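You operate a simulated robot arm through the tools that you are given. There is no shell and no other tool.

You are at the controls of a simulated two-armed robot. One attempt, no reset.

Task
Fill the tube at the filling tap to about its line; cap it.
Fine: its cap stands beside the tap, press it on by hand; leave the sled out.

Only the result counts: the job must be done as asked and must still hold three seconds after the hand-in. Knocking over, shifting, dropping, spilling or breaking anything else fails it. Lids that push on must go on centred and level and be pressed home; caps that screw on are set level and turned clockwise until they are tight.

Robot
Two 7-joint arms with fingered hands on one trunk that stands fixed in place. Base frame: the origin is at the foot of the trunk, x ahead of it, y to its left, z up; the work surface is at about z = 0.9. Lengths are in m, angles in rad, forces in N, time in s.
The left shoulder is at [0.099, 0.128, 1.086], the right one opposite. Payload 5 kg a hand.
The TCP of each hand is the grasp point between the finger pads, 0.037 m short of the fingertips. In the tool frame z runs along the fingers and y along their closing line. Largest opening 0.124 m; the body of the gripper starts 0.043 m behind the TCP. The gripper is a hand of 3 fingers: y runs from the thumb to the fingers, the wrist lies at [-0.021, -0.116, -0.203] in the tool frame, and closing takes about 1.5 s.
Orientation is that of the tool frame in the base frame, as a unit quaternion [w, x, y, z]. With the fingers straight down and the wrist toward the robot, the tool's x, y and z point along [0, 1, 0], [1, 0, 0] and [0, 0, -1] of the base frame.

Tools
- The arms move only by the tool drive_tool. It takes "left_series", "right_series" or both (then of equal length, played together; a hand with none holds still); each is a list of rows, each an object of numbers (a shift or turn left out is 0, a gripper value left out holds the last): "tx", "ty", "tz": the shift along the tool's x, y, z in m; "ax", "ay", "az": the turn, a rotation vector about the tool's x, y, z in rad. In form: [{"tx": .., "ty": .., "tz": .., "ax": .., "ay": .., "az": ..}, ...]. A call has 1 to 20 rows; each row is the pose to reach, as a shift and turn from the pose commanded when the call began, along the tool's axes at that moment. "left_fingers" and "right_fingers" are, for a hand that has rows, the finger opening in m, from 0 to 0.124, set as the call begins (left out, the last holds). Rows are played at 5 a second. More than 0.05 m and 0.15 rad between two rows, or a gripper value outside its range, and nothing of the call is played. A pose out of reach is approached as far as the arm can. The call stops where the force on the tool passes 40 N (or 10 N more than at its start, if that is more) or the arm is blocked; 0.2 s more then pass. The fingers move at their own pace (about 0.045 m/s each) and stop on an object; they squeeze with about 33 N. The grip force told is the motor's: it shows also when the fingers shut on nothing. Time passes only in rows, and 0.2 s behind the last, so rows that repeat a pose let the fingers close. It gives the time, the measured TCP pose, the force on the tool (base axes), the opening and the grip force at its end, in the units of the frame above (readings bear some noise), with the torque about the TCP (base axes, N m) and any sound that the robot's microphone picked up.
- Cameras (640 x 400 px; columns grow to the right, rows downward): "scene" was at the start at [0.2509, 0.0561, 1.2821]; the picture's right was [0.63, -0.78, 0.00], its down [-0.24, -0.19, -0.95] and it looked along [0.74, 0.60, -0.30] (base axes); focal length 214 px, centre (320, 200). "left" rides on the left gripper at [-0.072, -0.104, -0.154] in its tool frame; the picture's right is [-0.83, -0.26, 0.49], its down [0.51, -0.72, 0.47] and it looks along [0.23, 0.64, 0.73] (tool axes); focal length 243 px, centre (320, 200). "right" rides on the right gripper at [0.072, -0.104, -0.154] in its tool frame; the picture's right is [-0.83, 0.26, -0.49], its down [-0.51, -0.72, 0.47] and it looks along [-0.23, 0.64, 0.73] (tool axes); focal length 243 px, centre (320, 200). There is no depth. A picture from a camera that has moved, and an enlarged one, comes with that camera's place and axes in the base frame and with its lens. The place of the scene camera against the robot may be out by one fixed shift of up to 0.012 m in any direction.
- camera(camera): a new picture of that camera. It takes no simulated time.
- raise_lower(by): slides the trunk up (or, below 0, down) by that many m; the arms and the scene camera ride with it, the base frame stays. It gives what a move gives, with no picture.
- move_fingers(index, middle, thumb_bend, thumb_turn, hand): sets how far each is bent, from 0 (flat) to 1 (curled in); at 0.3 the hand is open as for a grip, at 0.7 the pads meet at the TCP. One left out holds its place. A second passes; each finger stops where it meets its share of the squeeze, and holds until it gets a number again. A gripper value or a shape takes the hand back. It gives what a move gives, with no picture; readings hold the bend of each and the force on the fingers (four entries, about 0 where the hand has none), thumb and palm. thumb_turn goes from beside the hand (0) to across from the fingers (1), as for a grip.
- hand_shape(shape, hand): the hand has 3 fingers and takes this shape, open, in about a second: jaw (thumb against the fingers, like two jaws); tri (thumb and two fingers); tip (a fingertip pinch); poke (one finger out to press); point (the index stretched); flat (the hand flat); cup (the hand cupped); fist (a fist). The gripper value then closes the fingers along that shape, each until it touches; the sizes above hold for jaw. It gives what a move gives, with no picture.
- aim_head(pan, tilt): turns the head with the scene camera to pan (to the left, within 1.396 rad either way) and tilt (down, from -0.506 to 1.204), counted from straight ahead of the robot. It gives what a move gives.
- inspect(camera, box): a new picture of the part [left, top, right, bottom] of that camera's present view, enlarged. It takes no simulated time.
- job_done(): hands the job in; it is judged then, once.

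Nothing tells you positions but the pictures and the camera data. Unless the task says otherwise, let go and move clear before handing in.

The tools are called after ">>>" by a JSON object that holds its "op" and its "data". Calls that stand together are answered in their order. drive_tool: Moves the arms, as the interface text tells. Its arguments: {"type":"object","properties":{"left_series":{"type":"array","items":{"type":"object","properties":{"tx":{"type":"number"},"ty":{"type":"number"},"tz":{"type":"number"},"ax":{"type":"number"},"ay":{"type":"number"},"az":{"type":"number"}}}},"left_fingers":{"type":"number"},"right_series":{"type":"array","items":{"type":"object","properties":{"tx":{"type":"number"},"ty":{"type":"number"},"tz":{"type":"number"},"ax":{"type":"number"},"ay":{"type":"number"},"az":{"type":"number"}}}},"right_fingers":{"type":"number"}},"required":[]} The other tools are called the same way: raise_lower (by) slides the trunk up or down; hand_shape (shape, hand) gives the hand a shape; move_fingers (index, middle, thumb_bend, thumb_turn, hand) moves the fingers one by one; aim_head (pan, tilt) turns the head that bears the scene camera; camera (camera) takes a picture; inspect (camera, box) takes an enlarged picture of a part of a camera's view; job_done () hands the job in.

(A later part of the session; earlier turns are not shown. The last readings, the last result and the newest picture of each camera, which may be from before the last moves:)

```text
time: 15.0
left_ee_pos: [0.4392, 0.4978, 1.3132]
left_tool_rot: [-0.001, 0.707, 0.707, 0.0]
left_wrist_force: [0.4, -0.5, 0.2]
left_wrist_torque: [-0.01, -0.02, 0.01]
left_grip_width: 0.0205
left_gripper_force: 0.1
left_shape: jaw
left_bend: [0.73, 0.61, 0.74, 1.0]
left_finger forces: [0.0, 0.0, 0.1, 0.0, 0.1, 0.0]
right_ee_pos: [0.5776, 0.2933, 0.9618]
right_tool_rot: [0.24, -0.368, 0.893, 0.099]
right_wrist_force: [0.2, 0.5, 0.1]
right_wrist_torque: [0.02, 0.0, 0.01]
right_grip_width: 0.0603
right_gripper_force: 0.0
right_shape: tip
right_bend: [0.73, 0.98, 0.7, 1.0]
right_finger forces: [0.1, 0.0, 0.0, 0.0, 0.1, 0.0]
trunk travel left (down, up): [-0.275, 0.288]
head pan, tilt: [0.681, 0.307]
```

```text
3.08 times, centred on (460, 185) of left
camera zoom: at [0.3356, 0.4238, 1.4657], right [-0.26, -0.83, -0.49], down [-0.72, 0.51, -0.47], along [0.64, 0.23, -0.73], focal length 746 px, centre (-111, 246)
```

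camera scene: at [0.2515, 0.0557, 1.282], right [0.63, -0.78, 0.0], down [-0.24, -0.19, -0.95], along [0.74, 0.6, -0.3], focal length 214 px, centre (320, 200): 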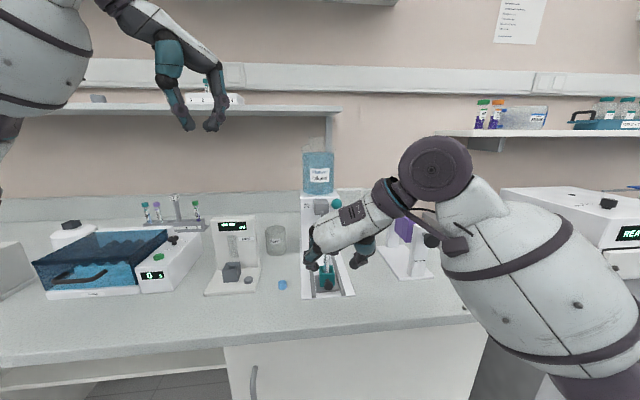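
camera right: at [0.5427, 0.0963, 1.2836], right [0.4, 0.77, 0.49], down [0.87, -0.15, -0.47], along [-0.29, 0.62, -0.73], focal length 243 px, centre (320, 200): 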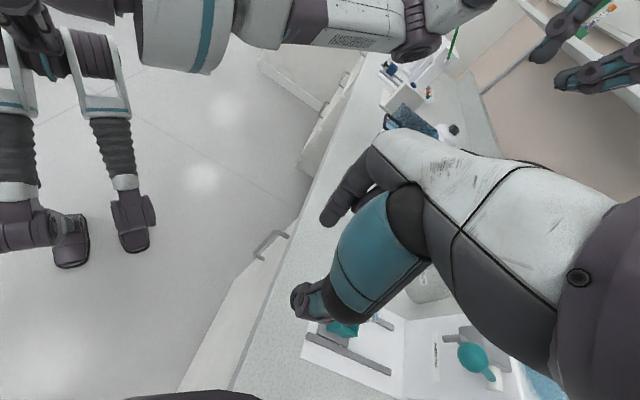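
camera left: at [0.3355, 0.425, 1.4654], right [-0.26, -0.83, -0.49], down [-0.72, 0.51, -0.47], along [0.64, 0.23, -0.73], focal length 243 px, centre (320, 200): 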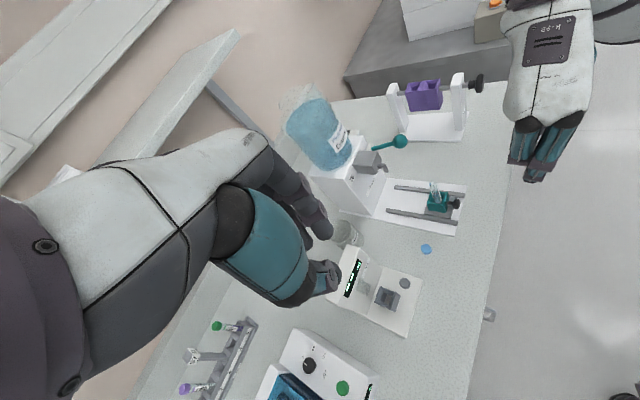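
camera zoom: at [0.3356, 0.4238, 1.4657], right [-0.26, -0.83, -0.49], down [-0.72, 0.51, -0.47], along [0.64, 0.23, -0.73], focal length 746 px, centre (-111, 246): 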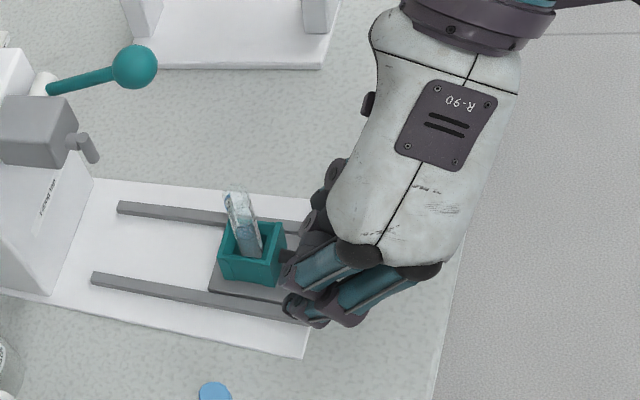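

Thumb and index line up with the knob, so I close the pinch.

>>> {"op": "drive_tool", "data": {"right_series": [{"tz": 0}, {"tz": 0}, {"tz": 0}, {"tz": 0}, {"tz": 0}, {"tz": 0}, {"tz": 0}, {"tz": 0}], "right_fingers": 0.0}}

>>> {"op": "inspect", "data": {"camera": "right", "box": [200, 180, 440, 400]}}

>>> {"op": "inspect", "data": {"camera": "scene", "box": [270, 200, 400, 310]}}

```text
time: 16.8
left_ee_pos: [0.4391, 0.4967, 1.3122]
left_tool_rot: [0.0, 0.707, 0.707, 0.001]
left_wrist_force: [-0.5, 0.0, -0.4]
left_wrist_torque: [-0.02, -0.01, -0.02]
left_grip_width: 0.0203
left_gripper_force: 0.0
left_shape: jaw
left_bend: [0.73, 0.61, 0.74, 1.0]
left_finger forces: [0.0, 0.0, 0.0, 0.1, 0.0, 0.1]
right_ee_pos: [0.5778, 0.293, 0.9633]
right_tool_rot: [0.24, -0.37, 0.892, 0.099]
right_wrist_force: [0.0, -0.1, 5.4]
right_wrist_torque: [0.1, -0.01, -0.12]
right_grip_width: 0.0095
right_gripper_force: 33.0
right_shape: tip
right_bend: [0.71, 1.0, 0.73, 1.0]
right_finger forces: [25.2, 0.0, 0.0, 0.1, 24.4, 0.1]
trunk travel left (down, up): [-0.275, 0.288]
head pan, tilt: [0.681, 0.307]
```

```text
1.82 times, centred on (320, 290) of right
camera zoom: at [0.5504, 0.1216, 1.059], right [0.15, 0.52, 0.84], down [0.99, -0.04, -0.15], along [-0.05, 0.85, -0.52], focal length 441 px, centre (320, 36)
```

zoom: 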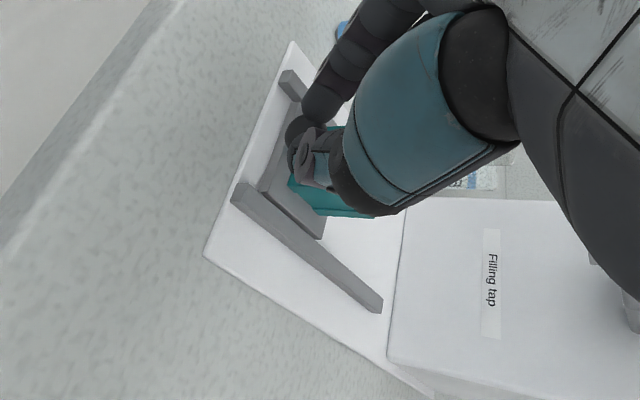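

```text
3.64 times, centred on (335, 255) of scene
camera zoom: at [0.2505, 0.0558, 1.2822], right [0.63, -0.78, 0.0], down [-0.23, -0.19, -0.95], along [0.74, 0.6, -0.3], focal length 780 px, centre (266, 0)
```

zoom: 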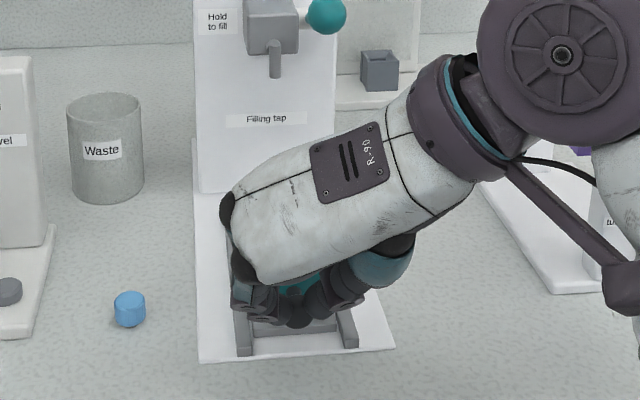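

The pinch holds behind the ball, on the knob's neck. I push the sled in along its rails, 8 cm first, then check the alignment.

>>> {"op": "drive_tool", "data": {"right_series": [{"tx": -0.0043, "tz": 0.0025}, {"tx": -0.0087, "tz": 0.005}, {"tx": -0.013, "tz": 0.0075}, {"tx": -0.0173, "tz": 0.01}, {"tx": -0.0217, "tz": 0.0125}, {"tx": -0.026, "tz": 0.015}, {"tx": -0.0303, "tz": 0.0175}, {"tx": -0.0346, "tz": 0.02}]}}

>>> {"op": "inspect", "data": {"camera": "left", "box": [320, 100, 500, 250]}}

>>> {"op": "inspect", "data": {"camera": "scene", "box": [270, 180, 400, 310]}}

```text
time: 18.6
left_ee_pos: [0.4386, 0.4974, 1.3131]
left_tool_rot: [0.001, 0.707, 0.707, 0.0]
left_wrist_force: [0.3, 0.1, -0.8]
left_wrist_torque: [0.02, 0.0, -0.04]
left_grip_width: 0.0202
left_gripper_force: 0.0
left_shape: jaw
left_bend: [0.73, 0.61, 0.74, 1.0]
left_finger forces: [0.1, 0.0, 0.0, 0.0, 0.1, 0.0]
right_ee_pos: [0.6047, 0.3205, 0.9629]
right_tool_rot: [0.24, -0.368, 0.893, 0.098]
right_wrist_force: [0.5, -0.3, 6.8]
right_wrist_torque: [0.09, -0.08, -0.1]
right_grip_width: 0.0095
right_gripper_force: 33.0
right_shape: tip
right_bend: [0.71, 1.0, 0.73, 1.0]
right_finger forces: [24.3, 0.0, 0.1, 0.0, 24.8, 0.0]
trunk travel left (down, up): [-0.275, 0.288]
head pan, tilt: [0.681, 0.307]
```

```text
2.67 times, centred on (410, 175) of left
camera zoom: at [0.3347, 0.4235, 1.4661], right [-0.26, -0.83, -0.49], down [-0.72, 0.51, -0.47], along [0.64, 0.23, -0.73], focal length 647 px, centre (80, 267)
```

zoom: 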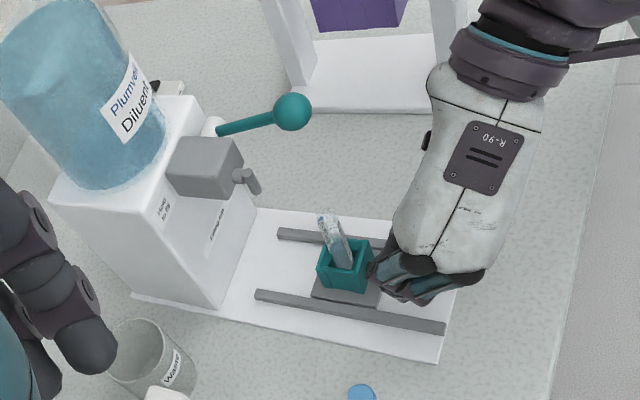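

```text
3.08 times, centred on (335, 245) of scene
camera zoom: at [0.2504, 0.0557, 1.2822], right [0.63, -0.78, 0.0], down [-0.23, -0.19, -0.95], along [0.74, 0.6, -0.3], focal length 660 px, centre (274, 62)
```

zoom: 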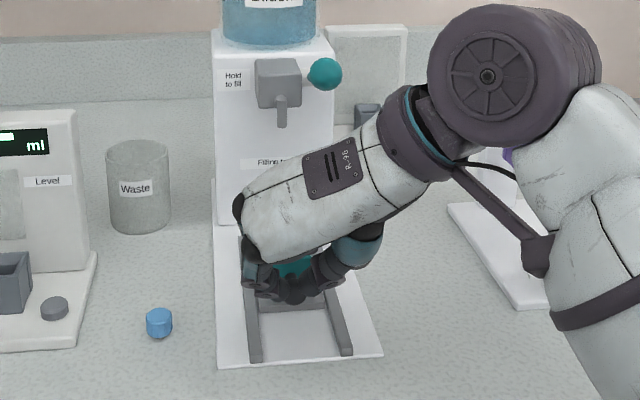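

The sled slides well in the grip, 4 cm so far. I push further in smaller stages, watching the clearance to the lever ball.

>>> {"op": "drive_tool", "data": {"right_series": [{"tx": -0.0052, "tz": 0.003}, {"tx": -0.0104, "tz": 0.006}, {"tx": -0.0156, "tz": 0.009}, {"tx": -0.0208, "tz": 0.012}, {"tx": -0.026, "tz": 0.015}]}}

>>> {"op": "inspect", "data": {"camera": "left", "box": [320, 100, 500, 250]}}

>>> {"op": "camera", "data": {"camera": "right"}}

>>> {"op": "inspect", "data": {"camera": "scene", "box": [270, 180, 400, 310]}}

```text
time: 19.8
left_ee_pos: [0.439, 0.4972, 1.3134]
left_tool_rot: [0.0, 0.707, 0.707, 0.0]
left_wrist_force: [0.4, 0.2, 0.3]
left_wrist_torque: [0.03, -0.03, -0.02]
left_grip_width: 0.0202
left_gripper_force: 0.2
left_shape: jaw
left_bend: [0.73, 0.61, 0.74, 1.0]
left_finger forces: [0.0, 0.0, 0.0, 0.0, 0.0, 0.0]
right_ee_pos: [0.6282, 0.3434, 0.9627]
right_tool_rot: [0.24, -0.369, 0.893, 0.099]
right_wrist_force: [1.8, -1.8, 9.6]
right_wrist_torque: [0.03, -0.12, -0.17]
right_grip_width: 0.0097
right_gripper_force: 33.1
right_shape: tip
right_bend: [0.71, 1.0, 0.73, 1.0]
right_finger forces: [24.0, 0.0, 0.0, 0.1, 27.0, 0.0]
trunk travel left (down, up): [-0.275, 0.288]
head pan, tilt: [0.681, 0.307]
```

```text
2.67 times, centred on (410, 175) of left
camera zoom: at [0.3345, 0.4233, 1.4662], right [-0.26, -0.83, -0.49], down [-0.72, 0.51, -0.47], along [0.64, 0.23, -0.73], focal length 647 px, centre (80, 267)
```

zoom: 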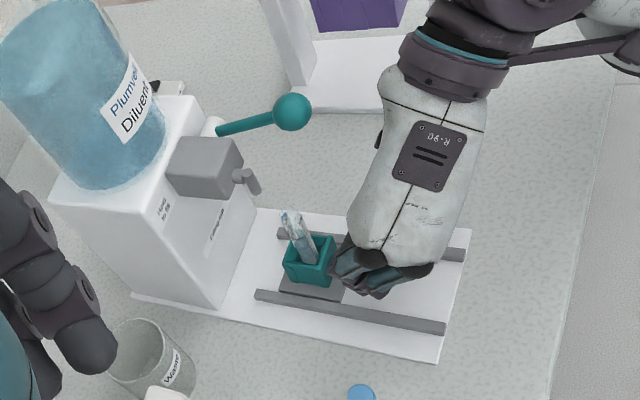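

```text
taken
camera right: at [0.6002, 0.1715, 1.0591], right [0.15, 0.52, 0.84], down [0.99, -0.04, -0.15], along [-0.05, 0.85, -0.52], focal length 243 px, centre (320, 200)
```

right: 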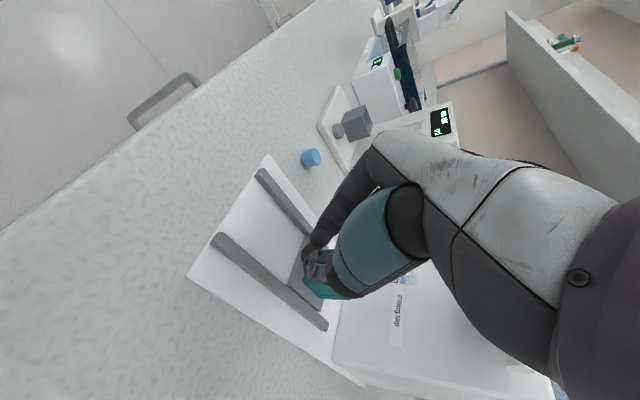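

```text
3.08 times, centred on (335, 245) of scene
camera zoom: at [0.2502, 0.0556, 1.2823], right [0.63, -0.78, 0.0], down [-0.23, -0.19, -0.95], along [0.74, 0.6, -0.3], focal length 660 px, centre (274, 62)
```

zoom: 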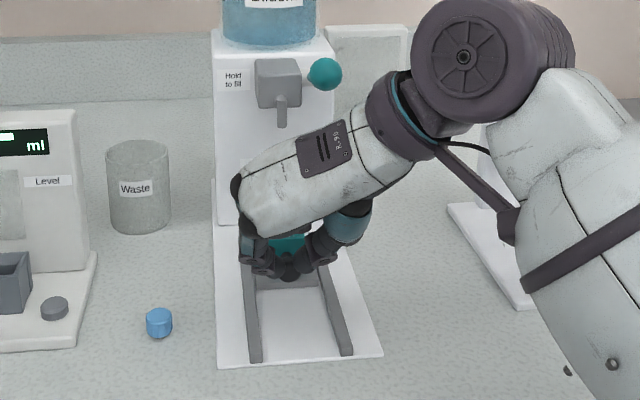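

About 7 cm is done with 2 cm or so left. I continue in small steps, lifting very slightly to relieve the vertical load, and zoom in on the spout.

>>> {"op": "drive_tool", "data": {"right_series": [{"tx": -0.0036, "tz": 0.0017}, {"tx": -0.007, "tz": 0.0037}, {"tx": -0.0105, "tz": 0.0057}, {"tx": -0.0139, "tz": 0.0077}]}}

>>> {"op": "inspect", "data": {"camera": "left", "box": [360, 120, 440, 220]}}

>>> {"op": "inspect", "data": {"camera": "scene", "box": [300, 190, 360, 270]}}

```text
time: 20.8
left_ee_pos: [0.4397, 0.4978, 1.3129]
left_tool_rot: [0.0, 0.707, 0.707, 0.0]
left_wrist_force: [-0.6, 0.1, -0.2]
left_wrist_torque: [-0.02, 0.0, 0.0]
left_grip_width: 0.0201
left_gripper_force: 0.1
left_shape: jaw
left_bend: [0.73, 0.61, 0.74, 1.0]
left_finger forces: [0.0, 0.0, 0.0, 0.0, 0.0, 0.0]
right_ee_pos: [0.6388, 0.3545, 0.9621]
right_tool_rot: [0.238, -0.369, 0.893, 0.099]
right_wrist_force: [-1.6, 2.4, 3.3]
right_wrist_torque: [0.13, -0.03, -0.06]
right_grip_width: 0.0092
right_gripper_force: 32.9
right_shape: tip
right_bend: [0.71, 1.0, 0.73, 1.0]
right_finger forces: [24.9, 0.0, 0.1, 0.0, 22.0, 0.1]
trunk travel left (down, up): [-0.275, 0.288]
head pan, tilt: [0.681, 0.307]
```

```text
4.00 times, centred on (400, 170) of left
camera zoom: at [0.3347, 0.4241, 1.4658], right [-0.26, -0.83, -0.49], down [-0.72, 0.51, -0.47], along [0.64, 0.23, -0.73], focal length 970 px, centre (0, 320)
```

zoom: 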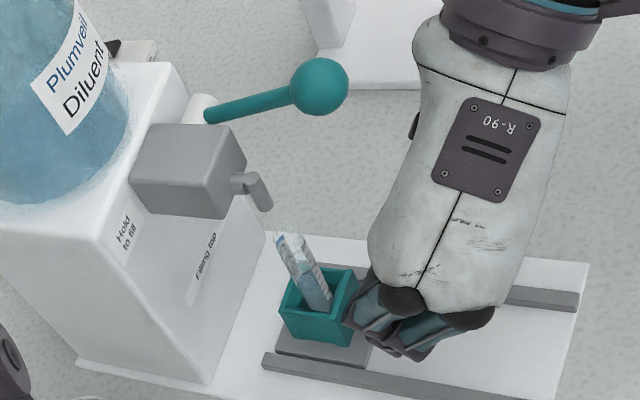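

```text
5.00 times, centred on (330, 230) of scene
camera zoom: at [0.2504, 0.0563, 1.2821], right [0.63, -0.78, 0.0], down [-0.23, -0.19, -0.95], along [0.74, 0.6, -0.3], focal length 1072 px, centre (270, 50)
```

zoom: 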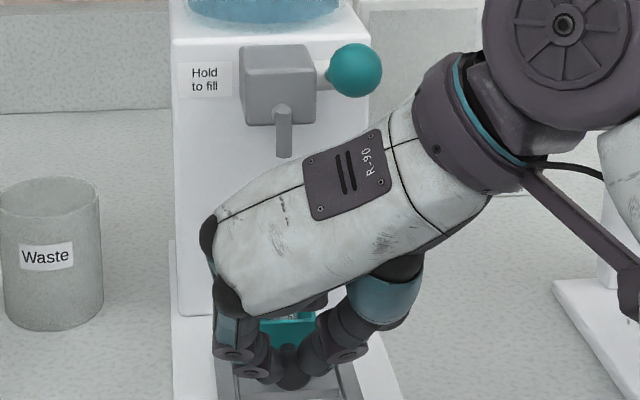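

The tube rim is nearly under the spout, with perhaps 4 mm left. I push in 2 mm steps and watch for an end stop.

>>> {"op": "drive_tool", "data": {"right_series": [{"tx": -0.0017, "tz": 0.001}, {"tx": -0.0035, "tz": 0.002}]}}

>>> {"op": "inspect", "data": {"camera": "left", "box": [370, 150, 410, 200]}}

```text
time: 21.4
left_ee_pos: [0.4388, 0.4977, 1.3122]
left_tool_rot: [-0.001, 0.707, 0.707, 0.001]
left_wrist_force: [0.7, 0.1, 0.3]
left_wrist_torque: [0.02, 0.0, -0.03]
left_grip_width: 0.02
left_gripper_force: 0.0
left_shape: jaw
left_bend: [0.73, 0.61, 0.74, 1.0]
left_finger forces: [0.0, 0.0, 0.0, 0.1, 0.0, 0.0]
right_ee_pos: [0.6418, 0.3566, 0.9631]
right_tool_rot: [0.239, -0.368, 0.893, 0.1]
right_wrist_force: [-3.9, 1.6, 4.2]
right_wrist_torque: [0.01, 0.07, -0.03]
right_grip_width: 0.0097
right_gripper_force: 33.0
right_shape: tip
right_bend: [0.71, 1.0, 0.73, 1.0]
right_finger forces: [25.7, 0.0, 0.0, 0.0, 23.2, 0.0]
trunk travel left (down, up): [-0.275, 0.288]
head pan, tilt: [0.681, 0.307]
```

```text
8.00 times, centred on (390, 175) of left
camera zoom: at [0.3343, 0.4235, 1.4661], right [-0.26, -0.83, -0.49], down [-0.72, 0.51, -0.47], along [0.64, 0.23, -0.73], focal length 1941 px, centre (-240, 400)
```

zoom: 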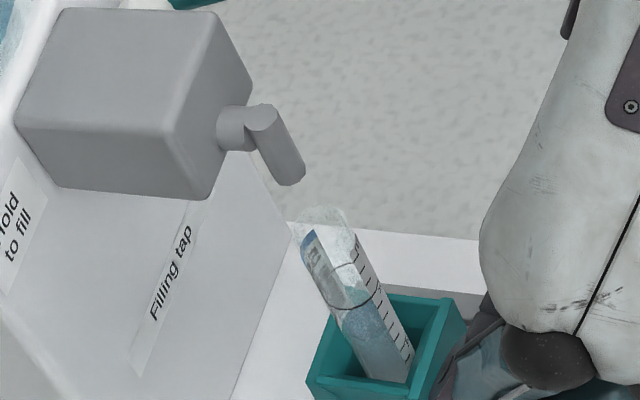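

The spout's line is about 3 mm further in than the tube axis, so I nudge a bit more.

>>> {"op": "drive_tool", "data": {"right_series": [{"tx": -0.0013, "tz": 0.00075}, {"tx": -0.0026, "tz": 0.0015}]}}

>>> {"op": "inspect", "data": {"camera": "left", "box": [370, 150, 410, 200]}}

```text
time: 22.0
left_ee_pos: [0.4374, 0.4965, 1.3141]
left_tool_rot: [0.0, 0.707, 0.707, 0.0]
left_wrist_force: [-0.9, 0.2, 0.6]
left_wrist_torque: [0.0, -0.03, -0.01]
left_grip_width: 0.0204
left_gripper_force: 0.2
left_shape: jaw
left_bend: [0.73, 0.61, 0.74, 1.0]
left_finger forces: [0.1, 0.0, 0.0, 0.0, 0.0, 0.0]
right_ee_pos: [0.6423, 0.3575, 0.9642]
right_tool_rot: [0.24, -0.368, 0.893, 0.098]
right_wrist_force: [-9.6, -8.3, 6.7]
right_wrist_torque: [-0.21, 0.19, 0.0]
right_grip_width: 0.0093
right_gripper_force: 33.1
right_shape: tip
right_bend: [0.71, 1.0, 0.73, 1.0]
right_finger forces: [26.9, 0.0, 0.0, 0.1, 28.1, 0.0]
trunk travel left (down, up): [-0.275, 0.288]
head pan, tilt: [0.681, 0.307]
```

```text
8.00 times, centred on (390, 175) of left
camera zoom: at [0.3332, 0.4223, 1.4668], right [-0.26, -0.83, -0.49], down [-0.72, 0.51, -0.47], along [0.64, 0.23, -0.73], focal length 1941 px, centre (-240, 400)
```

zoom: 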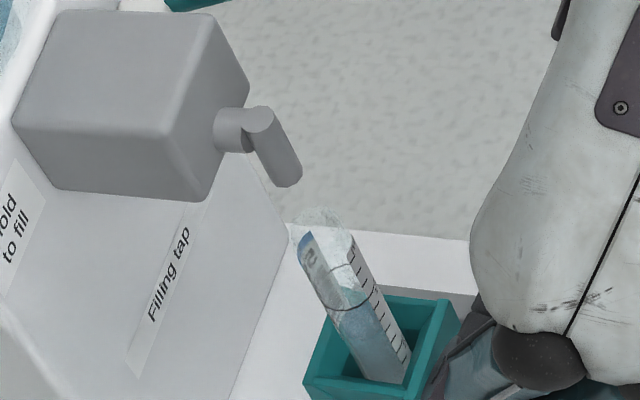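

The force jumped to about 13 N with almost no movement, which looks like the end stop. One small further push will confirm it.

>>> {"op": "drive_tool", "data": {"right_series": [{"tx": -0.0015, "tz": 0.0009}, {"tx": -0.0015, "tz": 0.0009}]}}

>>> {"op": "inspect", "data": {"camera": "left", "box": [370, 150, 410, 200]}}

```text
time: 22.6
left_ee_pos: [0.4377, 0.4948, 1.3138]
left_tool_rot: [0.0, 0.707, 0.707, 0.002]
left_wrist_force: [-0.2, 0.8, 0.5]
left_wrist_torque: [0.0, -0.03, 0.01]
left_grip_width: 0.0204
left_gripper_force: 0.0
left_shape: jaw
left_bend: [0.73, 0.61, 0.74, 1.0]
left_finger forces: [0.1, 0.0, 0.0, 0.1, 0.1, 0.1]
right_ee_pos: [0.6433, 0.3589, 0.9641]
right_tool_rot: [0.24, -0.369, 0.892, 0.1]
right_wrist_force: [-16.0, -15.9, 8.0]
right_wrist_torque: [-0.39, 0.36, 0.06]
right_grip_width: 0.0097
right_gripper_force: 32.7
right_shape: tip
right_bend: [0.71, 1.0, 0.73, 1.0]
right_finger forces: [27.2, 0.1, 0.0, 0.0, 29.5, 0.0]
trunk travel left (down, up): [-0.275, 0.288]
head pan, tilt: [0.681, 0.307]
```

```text
8.00 times, centred on (390, 175) of left
camera zoom: at [0.3323, 0.4212, 1.4673], right [-0.26, -0.83, -0.49], down [-0.72, 0.51, -0.47], along [0.64, 0.23, -0.73], focal length 1941 px, centre (-240, 400)
```

zoom: 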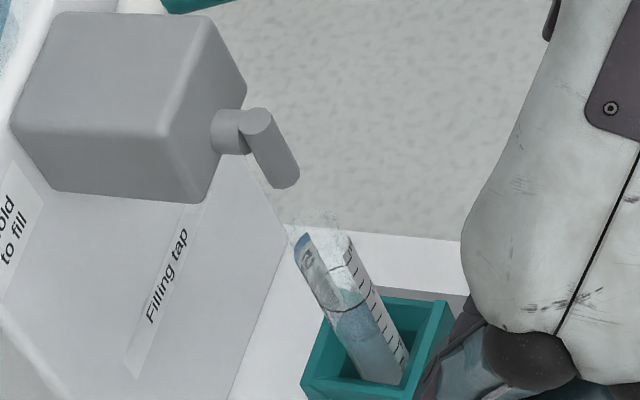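

That confirms the end stop. I ease off the push, open the pinch, and draw the hand back along the finger line.

>>> {"op": "drive_tool", "data": {"right_series": [{"tx": 0.0017, "tz": -0.001}, {"tx": 0.0017, "tz": -0.001}]}}

>>> {"op": "drive_tool", "data": {"right_series": [{"tz": 0}, {"tz": 0}, {"tz": 0}, {"tz": 0}, {"tz": 0}, {"tz": 0}], "right_fingers": 0.06}}

>>> {"op": "inspect", "data": {"camera": "left", "box": [360, 120, 440, 220]}}

>>> {"op": "inspect", "data": {"camera": "right", "box": [200, 180, 440, 400]}}

```text
time: 23.2
left_ee_pos: [0.4374, 0.496, 1.3143]
left_tool_rot: [0.0, 0.707, 0.707, 0.001]
left_wrist_force: [0.1, -1.1, -0.3]
left_wrist_torque: [0.02, 0.0, -0.01]
left_grip_width: 0.0203
left_gripper_force: 0.0
left_shape: jaw
left_bend: [0.73, 0.61, 0.74, 1.0]
left_finger forces: [0.1, 0.0, 0.0, 0.1, 0.0, 0.1]
right_ee_pos: [0.6417, 0.3581, 0.9639]
right_tool_rot: [0.241, -0.369, 0.892, 0.099]
right_wrist_force: [-8.1, -7.6, 10.3]
right_wrist_torque: [-0.12, 0.12, -0.01]
right_grip_width: 0.0097
right_gripper_force: 32.9
right_shape: tip
right_bend: [0.71, 1.0, 0.73, 1.0]
right_finger forces: [27.1, 0.0, 0.0, 0.1, 28.1, 0.0]
trunk travel left (down, up): [-0.275, 0.288]
head pan, tilt: [0.681, 0.307]
```

```text
time: 24.6
left_ee_pos: [0.4398, 0.4972, 1.3134]
left_tool_rot: [-0.001, 0.707, 0.707, 0.0]
left_wrist_force: [0.0, -0.4, 0.2]
left_wrist_torque: [0.01, -0.01, 0.03]
left_grip_width: 0.0203
left_gripper_force: 0.1
left_shape: jaw
left_bend: [0.73, 0.61, 0.74, 1.0]
left_finger forces: [0.0, 0.0, 0.0, 0.0, 0.0, 0.1]
right_ee_pos: [0.643, 0.3578, 0.9625]
right_tool_rot: [0.239, -0.368, 0.893, 0.099]
right_wrist_force: [0.0, -0.3, 0.0]
right_wrist_torque: [0.01, 0.01, -0.02]
right_grip_width: 0.0595
right_gripper_force: 0.2
right_shape: tip
right_bend: [0.73, 0.98, 0.7, 1.0]
right_finger forces: [0.1, 0.0, 0.1, 0.0, 0.0, 0.0]
trunk travel left (down, up): [-0.275, 0.288]
head pan, tilt: [0.681, 0.307]
```

```text
4.00 times, centred on (400, 170) of left
camera zoom: at [0.3355, 0.4239, 1.4657], right [-0.26, -0.83, -0.49], down [-0.72, 0.51, -0.47], along [0.64, 0.23, -0.73], focal length 970 px, centre (0, 320)
```

zoom: 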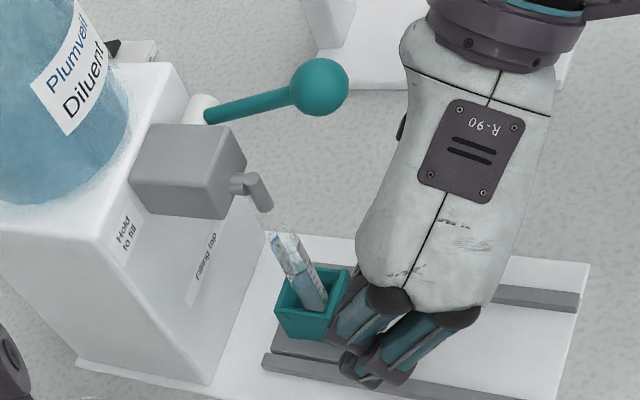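

```text
1.82 times, centred on (320, 290) of right
camera zoom: at [0.6166, 0.1869, 1.0587], right [0.15, 0.52, 0.84], down [0.99, -0.04, -0.15], along [-0.05, 0.85, -0.52], focal length 441 px, centre (320, 36)
```

zoom: 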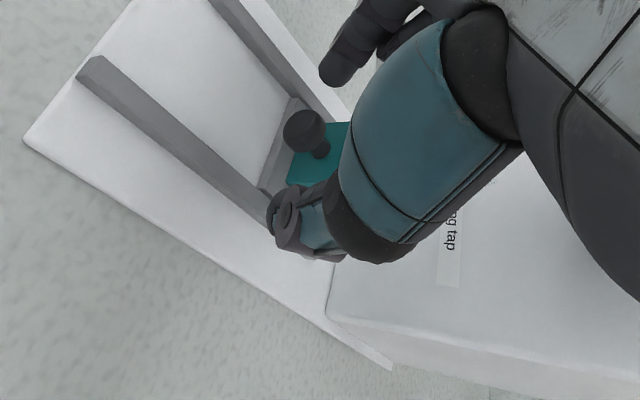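

The hand is open and free and the sled stays at its stop. I retreat in the order back, out and up, and stand the hand vertical again.

>>> {"op": "drive_tool", "data": {"right_series": [{"tz": -0.025}, {"tz": -0.05}, {"tx": 0.0346, "tz": -0.07}, {"tx": 0.0693, "tz": -0.09}, {"tx": 0.0493, "tz": -0.1246}, {"tx": 0.0293, "tz": -0.159}, {"tx": 0.0093, "tz": -0.1936}, {"tx": -0.0107, "tz": -0.228}]}}

>>> {"op": "inspect", "data": {"camera": "scene", "box": [290, 180, 360, 300]}}

>>> {"op": "inspect", "data": {"camera": "left", "box": [360, 120, 440, 220]}}

>>> {"op": "camera", "data": {"camera": "scene"}}

```text
time: 26.4
left_ee_pos: [0.4395, 0.4981, 1.3125]
left_tool_rot: [0.0, 0.707, 0.707, 0.001]
left_wrist_force: [-0.4, -0.6, 0.3]
left_wrist_torque: [0.02, 0.0, -0.01]
left_grip_width: 0.0203
left_gripper_force: 0.0
left_shape: jaw
left_bend: [0.73, 0.61, 0.74, 1.0]
left_finger forces: [0.0, 0.0, 0.0, 0.0, 0.0, 0.0]
right_ee_pos: [0.5687, 0.2846, 1.1663]
right_tool_rot: [0.239, -0.369, 0.893, 0.098]
right_wrist_force: [-0.3, 0.0, -0.1]
right_wrist_torque: [-0.02, -0.02, -0.01]
right_grip_width: 0.0597
right_gripper_force: 0.0
right_shape: tip
right_bend: [0.73, 0.98, 0.7, 1.0]
right_finger forces: [0.0, 0.0, 0.0, 0.0, 0.0, 0.1]
trunk travel left (down, up): [-0.275, 0.288]
head pan, tilt: [0.681, 0.307]
```

```text
3.33 times, centred on (325, 240) of scene
camera zoom: at [0.2499, 0.0562, 1.2823], right [0.63, -0.78, 0.0], down [-0.23, -0.19, -0.95], along [0.74, 0.6, -0.3], focal length 715 px, centre (303, 67)
```

zoom: 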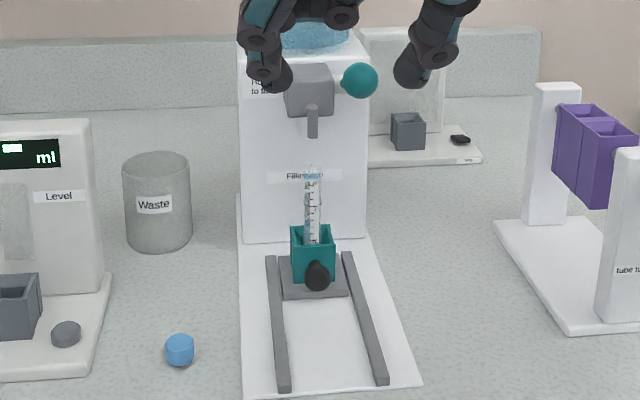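

```text
4.00 times, centred on (400, 170) of left
camera zoom: at [0.3342, 0.424, 1.4661], right [-0.26, -0.83, -0.49], down [-0.72, 0.51, -0.47], along [0.64, 0.23, -0.73], focal length 970 px, centre (0, 320)
```

zoom: 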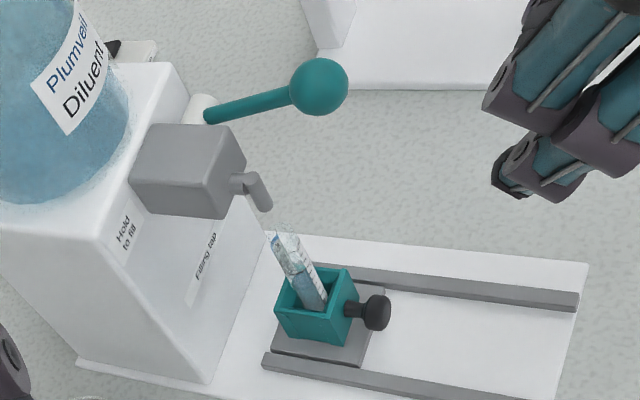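

```text
taken
camera scene: at [0.2499, 0.0562, 1.2823], right [0.63, -0.78, 0.0], down [-0.23, -0.19, -0.95], along [0.74, 0.6, -0.3], focal length 214 px, centre (320, 200)
```

scene: 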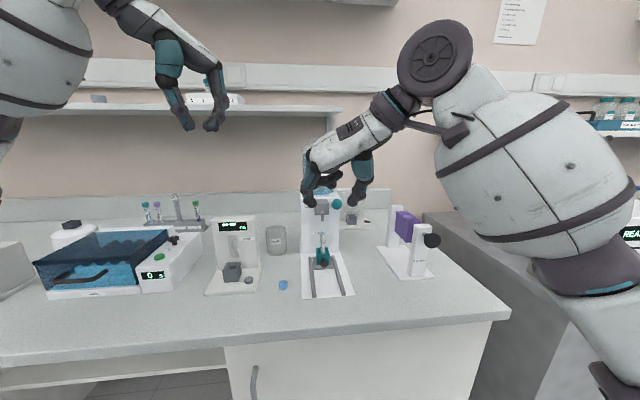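

The sled is at its stop and the tube stands right under the spout. I take a baseline close-up of the tube, and bring the open pinch to a pre-grasp above the lever ball.

>>> {"op": "drive_tool", "data": {"right_series": [{"tx": -0.024, "ty": -0.01, "tz": 0.001}, {"tx": -0.047, "ty": -0.02, "tz": 0.002}, {"tx": -0.071, "ty": -0.03, "tz": 0.0032}]}}

>>> {"op": "inspect", "data": {"camera": "scene", "box": [300, 215, 345, 275]}}

>>> {"op": "inspect", "data": {"camera": "scene", "box": [290, 140, 380, 240]}}

>>> {"op": "inspect", "data": {"camera": "left", "box": [360, 100, 460, 220]}}

>>> {"op": "camera", "data": {"camera": "right"}}

```text
time: 27.2
left_ee_pos: [0.4397, 0.498, 1.3116]
left_tool_rot: [0.0, 0.707, 0.707, 0.0]
left_wrist_force: [-0.4, 0.2, -0.3]
left_wrist_torque: [0.0, 0.0, 0.0]
left_grip_width: 0.0204
left_gripper_force: 0.1
left_shape: jaw
left_bend: [0.73, 0.61, 0.74, 1.0]
left_finger forces: [0.0, 0.1, 0.1, 0.0, 0.0, 0.0]
right_ee_pos: [0.6352, 0.3087, 1.1972]
right_tool_rot: [0.239, -0.369, 0.893, 0.098]
right_wrist_force: [-0.7, -0.1, -0.7]
right_wrist_torque: [-0.04, 0.03, -0.01]
right_grip_width: 0.0595
right_gripper_force: 0.1
right_shape: tip
right_bend: [0.73, 0.98, 0.7, 1.0]
right_finger forces: [0.0, 0.0, 0.0, 0.0, 0.0, 0.1]
trunk travel left (down, up): [-0.275, 0.288]
head pan, tilt: [0.681, 0.307]
```

```text
6.67 times, centred on (322, 245) of scene
camera zoom: at [0.2512, 0.0566, 1.282], right [0.63, -0.78, 0.0], down [-0.24, -0.19, -0.95], along [0.74, 0.6, -0.3], focal length 1430 px, centre (303, -100)
```

zoom: 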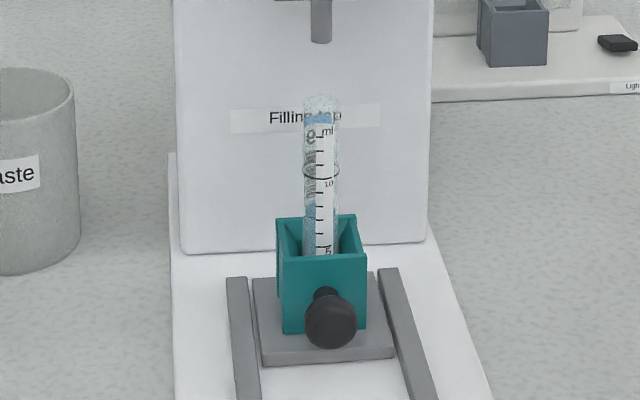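

```text
4.00 times, centred on (335, 190) of scene
camera zoom: at [0.2512, 0.0566, 1.282], right [0.63, -0.78, 0.0], down [-0.24, -0.19, -0.95], along [0.74, 0.6, -0.3], focal length 858 px, centre (260, 240)
```

zoom: 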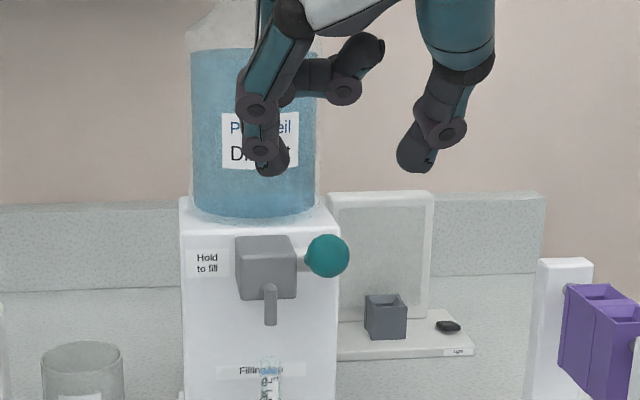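

```text
3.33 times, centred on (410, 160) of left
camera zoom: at [0.3357, 0.4244, 1.4655], right [-0.26, -0.83, -0.49], down [-0.72, 0.51, -0.47], along [0.64, 0.23, -0.73], focal length 809 px, centre (20, 333)
```

zoom: 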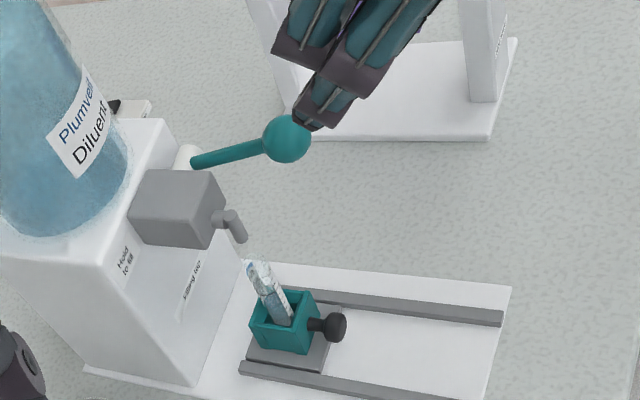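

```text
taken
camera right: at [0.6072, 0.1368, 1.2936], right [0.15, 0.52, 0.84], down [0.99, -0.04, -0.15], along [-0.05, 0.85, -0.52], focal length 243 px, centre (320, 200)
```

right: 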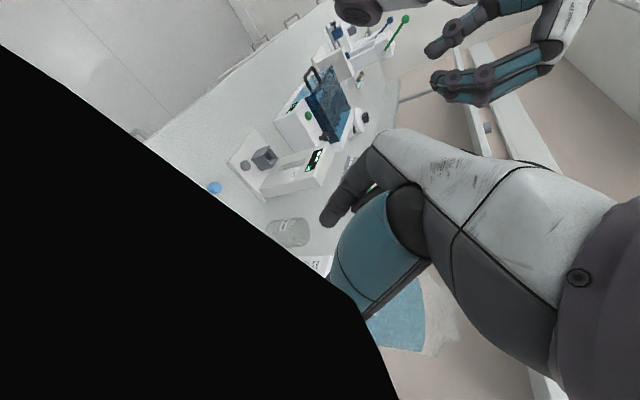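

The fingertips bracket the ball's position and the tube is clearly visible in the scene view. I go down along the finger line onto the ball.

>>> {"op": "drive_tool", "data": {"right_series": [{"tz": 0.02}, {"tz": 0.04}, {"tz": 0.06}]}}

>>> {"op": "inspect", "data": {"camera": "scene", "box": [290, 140, 380, 240]}}

>>> {"op": "inspect", "data": {"camera": "left", "box": [360, 100, 460, 220]}}

```text
time: 28.0
left_ee_pos: [0.4405, 0.4971, 1.3124]
left_tool_rot: [0.001, 0.707, 0.707, 0.0]
left_wrist_force: [-0.2, 0.4, 0.2]
left_wrist_torque: [0.02, 0.02, -0.01]
left_grip_width: 0.0202
left_gripper_force: 0.1
left_shape: jaw
left_bend: [0.73, 0.61, 0.74, 1.0]
left_finger forces: [0.0, 0.0, 0.0, 0.0, 0.0, 0.1]
right_ee_pos: [0.6574, 0.3271, 1.1452]
right_tool_rot: [0.239, -0.369, 0.893, 0.098]
right_wrist_force: [-0.2, 0.1, 0.4]
right_wrist_torque: [0.01, 0.0, 0.02]
right_grip_width: 0.0598
right_gripper_force: 0.1
right_shape: tip
right_bend: [0.73, 0.98, 0.7, 1.0]
right_finger forces: [0.0, 0.1, 0.1, 0.0, 0.0, 0.1]
trunk travel left (down, up): [-0.275, 0.288]
head pan, tilt: [0.681, 0.307]
```

```text
4.00 times, centred on (335, 190) of scene
camera zoom: at [0.2514, 0.0562, 1.2819], right [0.63, -0.78, 0.0], down [-0.24, -0.19, -0.95], along [0.74, 0.6, -0.3], focal length 858 px, centre (260, 240)
```

zoom: 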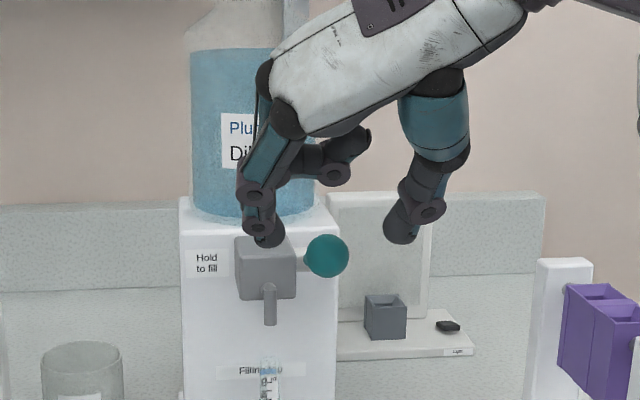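

```text
3.33 times, centred on (410, 160) of left
camera zoom: at [0.336, 0.424, 1.4656], right [-0.26, -0.83, -0.49], down [-0.72, 0.51, -0.47], along [0.64, 0.23, -0.73], focal length 809 px, centre (20, 333)
```

zoom: 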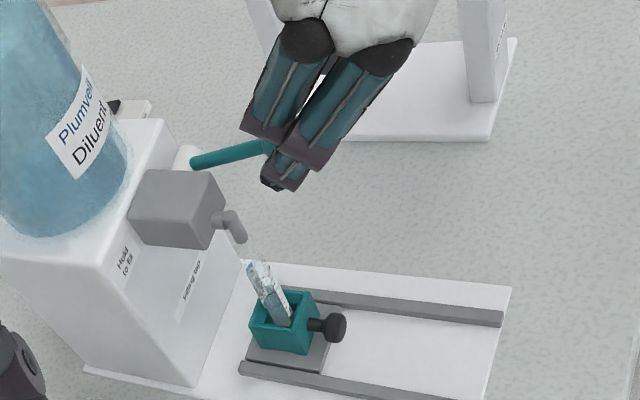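

The ball now lies between thumb and index. I go the last 2 cm and close on it, then check whether anything flows.

>>> {"op": "drive_tool", "data": {"right_series": [{"tz": 0.012}, {"tz": 0.022}]}}

>>> {"op": "drive_tool", "data": {"right_series": [{"tz": 0}, {"tz": 0}, {"tz": 0}, {"tz": 0}], "right_fingers": 0.0}}

>>> {"op": "inspect", "data": {"camera": "scene", "box": [290, 140, 380, 240]}}

>>> {"op": "inspect", "data": {"camera": "scene", "box": [300, 215, 345, 275]}}

>>> {"op": "inspect", "data": {"camera": "left", "box": [360, 100, 460, 220]}}

```text
time: 28.6
left_ee_pos: [0.4405, 0.497, 1.3122]
left_tool_rot: [0.0, 0.707, 0.707, -0.001]
left_wrist_force: [-0.1, -0.1, 0.9]
left_wrist_torque: [0.03, -0.01, 0.01]
left_grip_width: 0.0203
left_gripper_force: 0.0
left_shape: jaw
left_bend: [0.73, 0.61, 0.74, 1.0]
left_finger forces: [0.0, 0.0, 0.0, 0.0, 0.1, 0.0]
right_ee_pos: [0.6647, 0.3384, 1.1253]
right_tool_rot: [0.239, -0.368, 0.893, 0.1]
right_wrist_force: [0.7, -0.3, 0.4]
right_wrist_torque: [-0.01, 0.02, -0.02]
right_grip_width: 0.0596
right_gripper_force: 0.0
right_shape: tip
right_bend: [0.73, 0.98, 0.7, 1.0]
right_finger forces: [0.0, 0.0, 0.0, 0.0, 0.1, 0.0]
trunk travel left (down, up): [-0.275, 0.288]
head pan, tilt: [0.681, 0.307]
```

```text
time: 29.6
left_ee_pos: [0.4404, 0.4961, 1.3119]
left_tool_rot: [0.0, 0.707, 0.707, 0.001]
left_wrist_force: [0.0, 0.7, 0.0]
left_wrist_torque: [0.01, -0.01, -0.04]
left_grip_width: 0.0203
left_gripper_force: 0.1
left_shape: jaw
left_bend: [0.73, 0.61, 0.74, 1.0]
left_finger forces: [0.1, 0.0, 0.1, 0.0, 0.0, 0.0]
right_ee_pos: [0.664, 0.3376, 1.1267]
right_tool_rot: [0.24, -0.37, 0.892, 0.098]
right_wrist_force: [0.0, 0.1, -1.2]
right_wrist_torque: [0.02, 0.01, -0.04]
right_grip_width: 0.0215
right_gripper_force: 33.4
right_shape: tip
right_bend: [0.72, 1.0, 0.74, 1.0]
right_finger forces: [28.0, 0.1, 0.0, 0.1, 28.3, 0.1]
trunk travel left (down, up): [-0.275, 0.288]
head pan, tilt: [0.681, 0.307]
```

```text
4.00 times, centred on (335, 190) of scene
camera zoom: at [0.251, 0.0561, 1.282], right [0.63, -0.78, 0.0], down [-0.24, -0.19, -0.95], along [0.74, 0.6, -0.3], focal length 858 px, centre (260, 240)
```

zoom: 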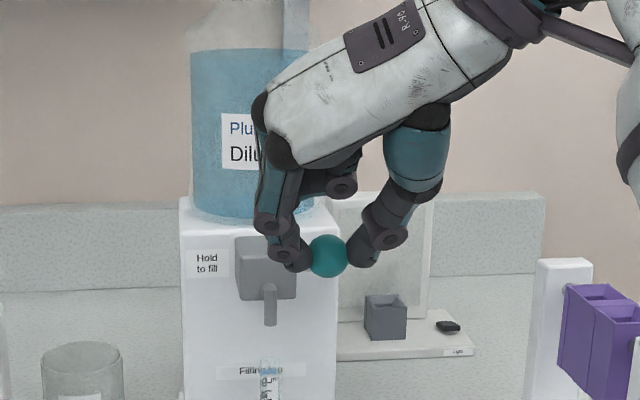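

```text
6.67 times, centred on (322, 245) of scene
camera zoom: at [0.251, 0.0561, 1.282], right [0.63, -0.78, 0.0], down [-0.24, -0.19, -0.95], along [0.74, 0.6, -0.3], focal length 1430 px, centre (303, -100)
```

zoom: 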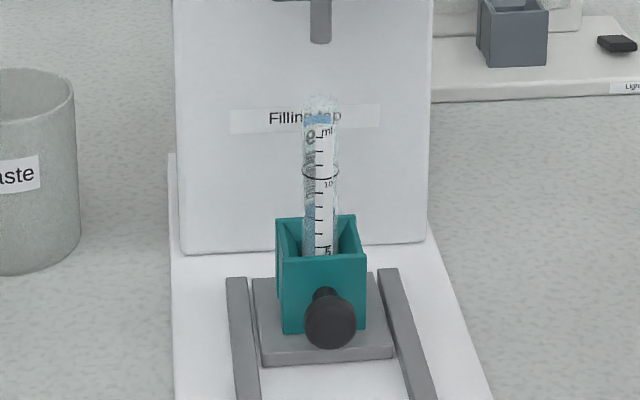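

```text
3.33 times, centred on (410, 160) of left
camera zoom: at [0.3354, 0.4238, 1.4658], right [-0.26, -0.83, -0.49], down [-0.72, 0.51, -0.47], along [0.64, 0.23, -0.73], focal length 809 px, centre (20, 333)
```

zoom: 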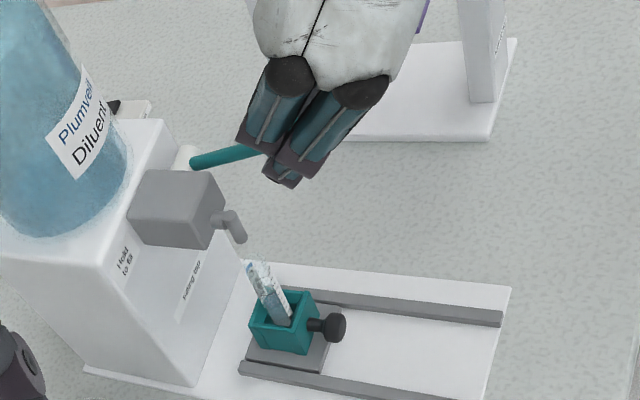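

The ball is held and nothing has flowed. I press the lever down in small steps along its arc and watch the tube.

>>> {"op": "drive_tool", "data": {"right_series": [{"tx": 0.0042, "tz": 0.0045}]}}

>>> {"op": "inspect", "data": {"camera": "scene", "box": [300, 190, 345, 275]}}

>>> {"op": "inspect", "data": {"camera": "left", "box": [360, 100, 460, 220]}}

```text
time: 30.0
left_ee_pos: [0.4396, 0.4979, 1.3119]
left_tool_rot: [-0.001, 0.707, 0.707, 0.0]
left_wrist_force: [0.0, -0.2, -0.6]
left_wrist_torque: [0.01, -0.02, 0.01]
left_grip_width: 0.0205
left_gripper_force: 0.0
left_shape: jaw
left_bend: [0.73, 0.61, 0.74, 1.0]
left_finger forces: [0.0, 0.1, 0.0, 0.1, 0.0, 0.0]
right_ee_pos: [0.6617, 0.3347, 1.1211]
right_tool_rot: [0.239, -0.369, 0.893, 0.098]
right_wrist_force: [0.7, 0.0, 1.3]
right_wrist_torque: [0.14, -0.06, -0.08]
right_grip_width: 0.0213
right_gripper_force: 32.9
right_shape: tip
right_bend: [0.72, 1.0, 0.74, 1.0]
right_finger forces: [27.8, 0.0, 0.0, 0.0, 29.0, 0.1]
trunk travel left (down, up): [-0.275, 0.288]
head pan, tilt: [0.681, 0.307]
```

```text
4.71 times, centred on (322, 232) of scene
camera zoom: at [0.251, 0.056, 1.2821], right [0.63, -0.78, 0.0], down [-0.24, -0.19, -0.95], along [0.74, 0.6, -0.3], focal length 1009 px, centre (308, 47)
```

zoom: 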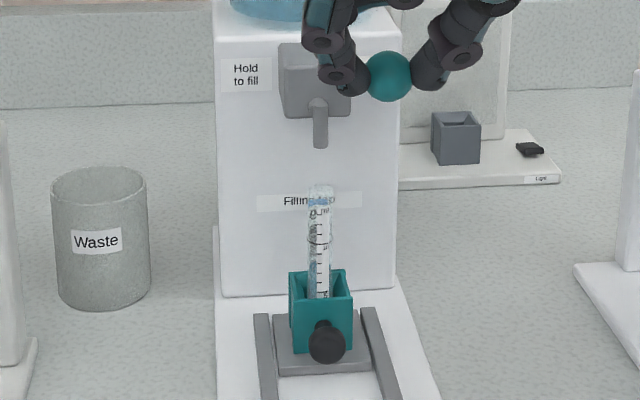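

```text
3.33 times, centred on (410, 160) of left
camera zoom: at [0.3354, 0.4237, 1.4658], right [-0.26, -0.83, -0.49], down [-0.72, 0.51, -0.47], along [0.64, 0.23, -0.73], focal length 809 px, centre (20, 333)
```

zoom: 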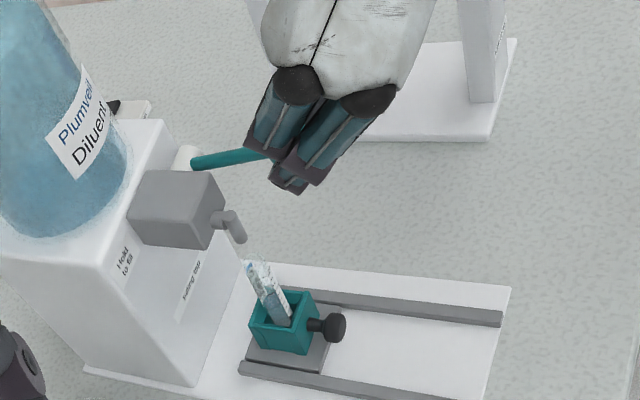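

The lever follows with little force and nothing flows yet. I press another step.

>>> {"op": "drive_tool", "data": {"right_series": [{"tx": 0.004, "tz": 0.0047}]}}

>>> {"op": "inspect", "data": {"camera": "scene", "box": [300, 190, 345, 275]}}

```text
time: 30.4
left_ee_pos: [0.4393, 0.4973, 1.3124]
left_tool_rot: [0.0, 0.707, 0.707, 0.0]
left_wrist_force: [0.7, 0.7, -0.2]
left_wrist_torque: [-0.03, -0.01, -0.01]
left_grip_width: 0.0203
left_gripper_force: 0.1
left_shape: jaw
left_bend: [0.73, 0.61, 0.74, 1.0]
left_finger forces: [0.1, 0.0, 0.0, 0.1, 0.1, 0.1]
right_ee_pos: [0.6623, 0.3344, 1.1157]
right_tool_rot: [0.24, -0.369, 0.892, 0.099]
right_wrist_force: [-1.6, -0.8, 2.7]
right_wrist_torque: [0.18, -0.12, -0.08]
right_grip_width: 0.0214
right_gripper_force: 32.9
right_shape: tip
right_bend: [0.72, 1.0, 0.74, 1.0]
right_finger forces: [28.9, 0.1, 0.1, 0.0, 29.6, 0.1]
trunk travel left (down, up): [-0.275, 0.288]
head pan, tilt: [0.681, 0.307]
```

```text
4.71 times, centred on (322, 232) of scene
camera zoom: at [0.2506, 0.0558, 1.2822], right [0.63, -0.78, 0.0], down [-0.23, -0.19, -0.95], along [0.74, 0.6, -0.3], focal length 1009 px, centre (308, 47)
```

zoom: 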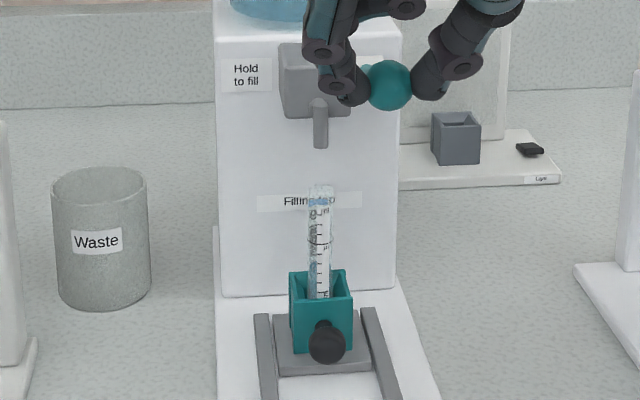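

Still no stream. I press a further step.

>>> {"op": "drive_tool", "data": {"right_series": [{"tx": 0.0035, "tz": 0.005}]}}

>>> {"op": "inspect", "data": {"camera": "scene", "box": [300, 190, 345, 275]}}

```text
time: 30.8
left_ee_pos: [0.438, 0.4966, 1.3126]
left_tool_rot: [0.001, 0.707, 0.707, 0.0]
left_wrist_force: [0.2, 0.5, 0.8]
left_wrist_torque: [0.02, 0.0, -0.01]
left_grip_width: 0.0205
left_gripper_force: 0.1
left_shape: jaw
left_bend: [0.73, 0.61, 0.74, 1.0]
left_finger forces: [0.1, 0.1, 0.1, 0.0, 0.0, 0.0]
right_ee_pos: [0.6612, 0.3334, 1.1095]
right_tool_rot: [0.24, -0.368, 0.893, 0.1]
right_wrist_force: [-2.0, -4.4, 4.2]
right_wrist_torque: [0.09, -0.16, -0.13]
right_grip_width: 0.0213
right_gripper_force: 33.3
right_shape: tip
right_bend: [0.72, 1.0, 0.74, 1.0]
right_finger forces: [28.8, 0.0, 0.0, 0.0, 32.0, 0.0]
trunk travel left (down, up): [-0.275, 0.288]
head pan, tilt: [0.681, 0.307]
```

```text
4.71 times, centred on (322, 232) of scene
camera zoom: at [0.2504, 0.0552, 1.2822], right [0.63, -0.78, 0.0], down [-0.23, -0.19, -0.95], along [0.74, 0.6, -0.3], focal length 1009 px, centre (308, 47)
```

zoom: 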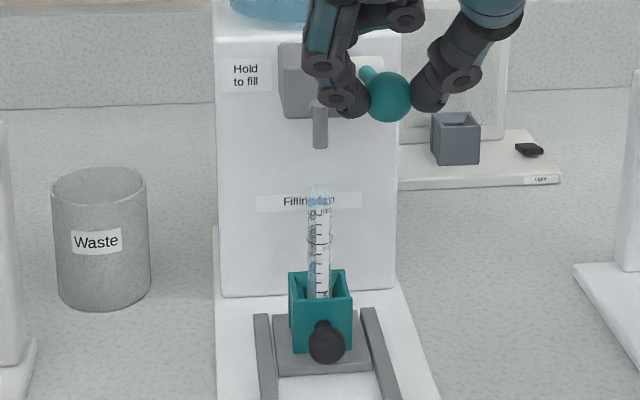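

No stream yet at 17 mm of travel. I press further.

>>> {"op": "drive_tool", "data": {"right_series": [{"tx": 0.0033, "tz": 0.0052}]}}

>>> {"op": "inspect", "data": {"camera": "scene", "box": [300, 190, 345, 275]}}

```text
time: 31.2
left_ee_pos: [0.439, 0.4979, 1.3134]
left_tool_rot: [0.0, 0.707, 0.707, 0.0]
left_wrist_force: [-0.2, 0.3, 0.2]
left_wrist_torque: [-0.01, -0.02, 0.0]
left_grip_width: 0.0201
left_gripper_force: 0.0
left_shape: jaw
left_bend: [0.73, 0.61, 0.74, 1.0]
left_finger forces: [0.0, 0.0, 0.0, 0.0, 0.0, 0.0]
right_ee_pos: [0.6613, 0.3335, 1.104]
right_tool_rot: [0.24, -0.369, 0.892, 0.099]
right_wrist_force: [-4.8, -5.9, 3.6]
right_wrist_torque: [0.08, -0.12, -0.08]
right_grip_width: 0.0213
right_gripper_force: 33.6
right_shape: tip
right_bend: [0.72, 1.0, 0.74, 1.0]
right_finger forces: [30.2, 0.0, 0.0, 0.1, 32.2, 0.0]
trunk travel left (down, up): [-0.275, 0.288]
head pan, tilt: [0.681, 0.307]
```

```text
4.71 times, centred on (322, 232) of scene
camera zoom: at [0.25, 0.055, 1.2823], right [0.63, -0.78, 0.0], down [-0.23, -0.19, -0.95], along [0.74, 0.6, -0.3], focal length 1009 px, centre (308, 47)
```

zoom: 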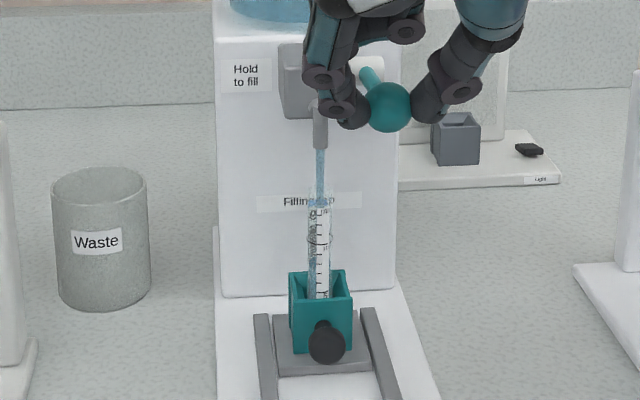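

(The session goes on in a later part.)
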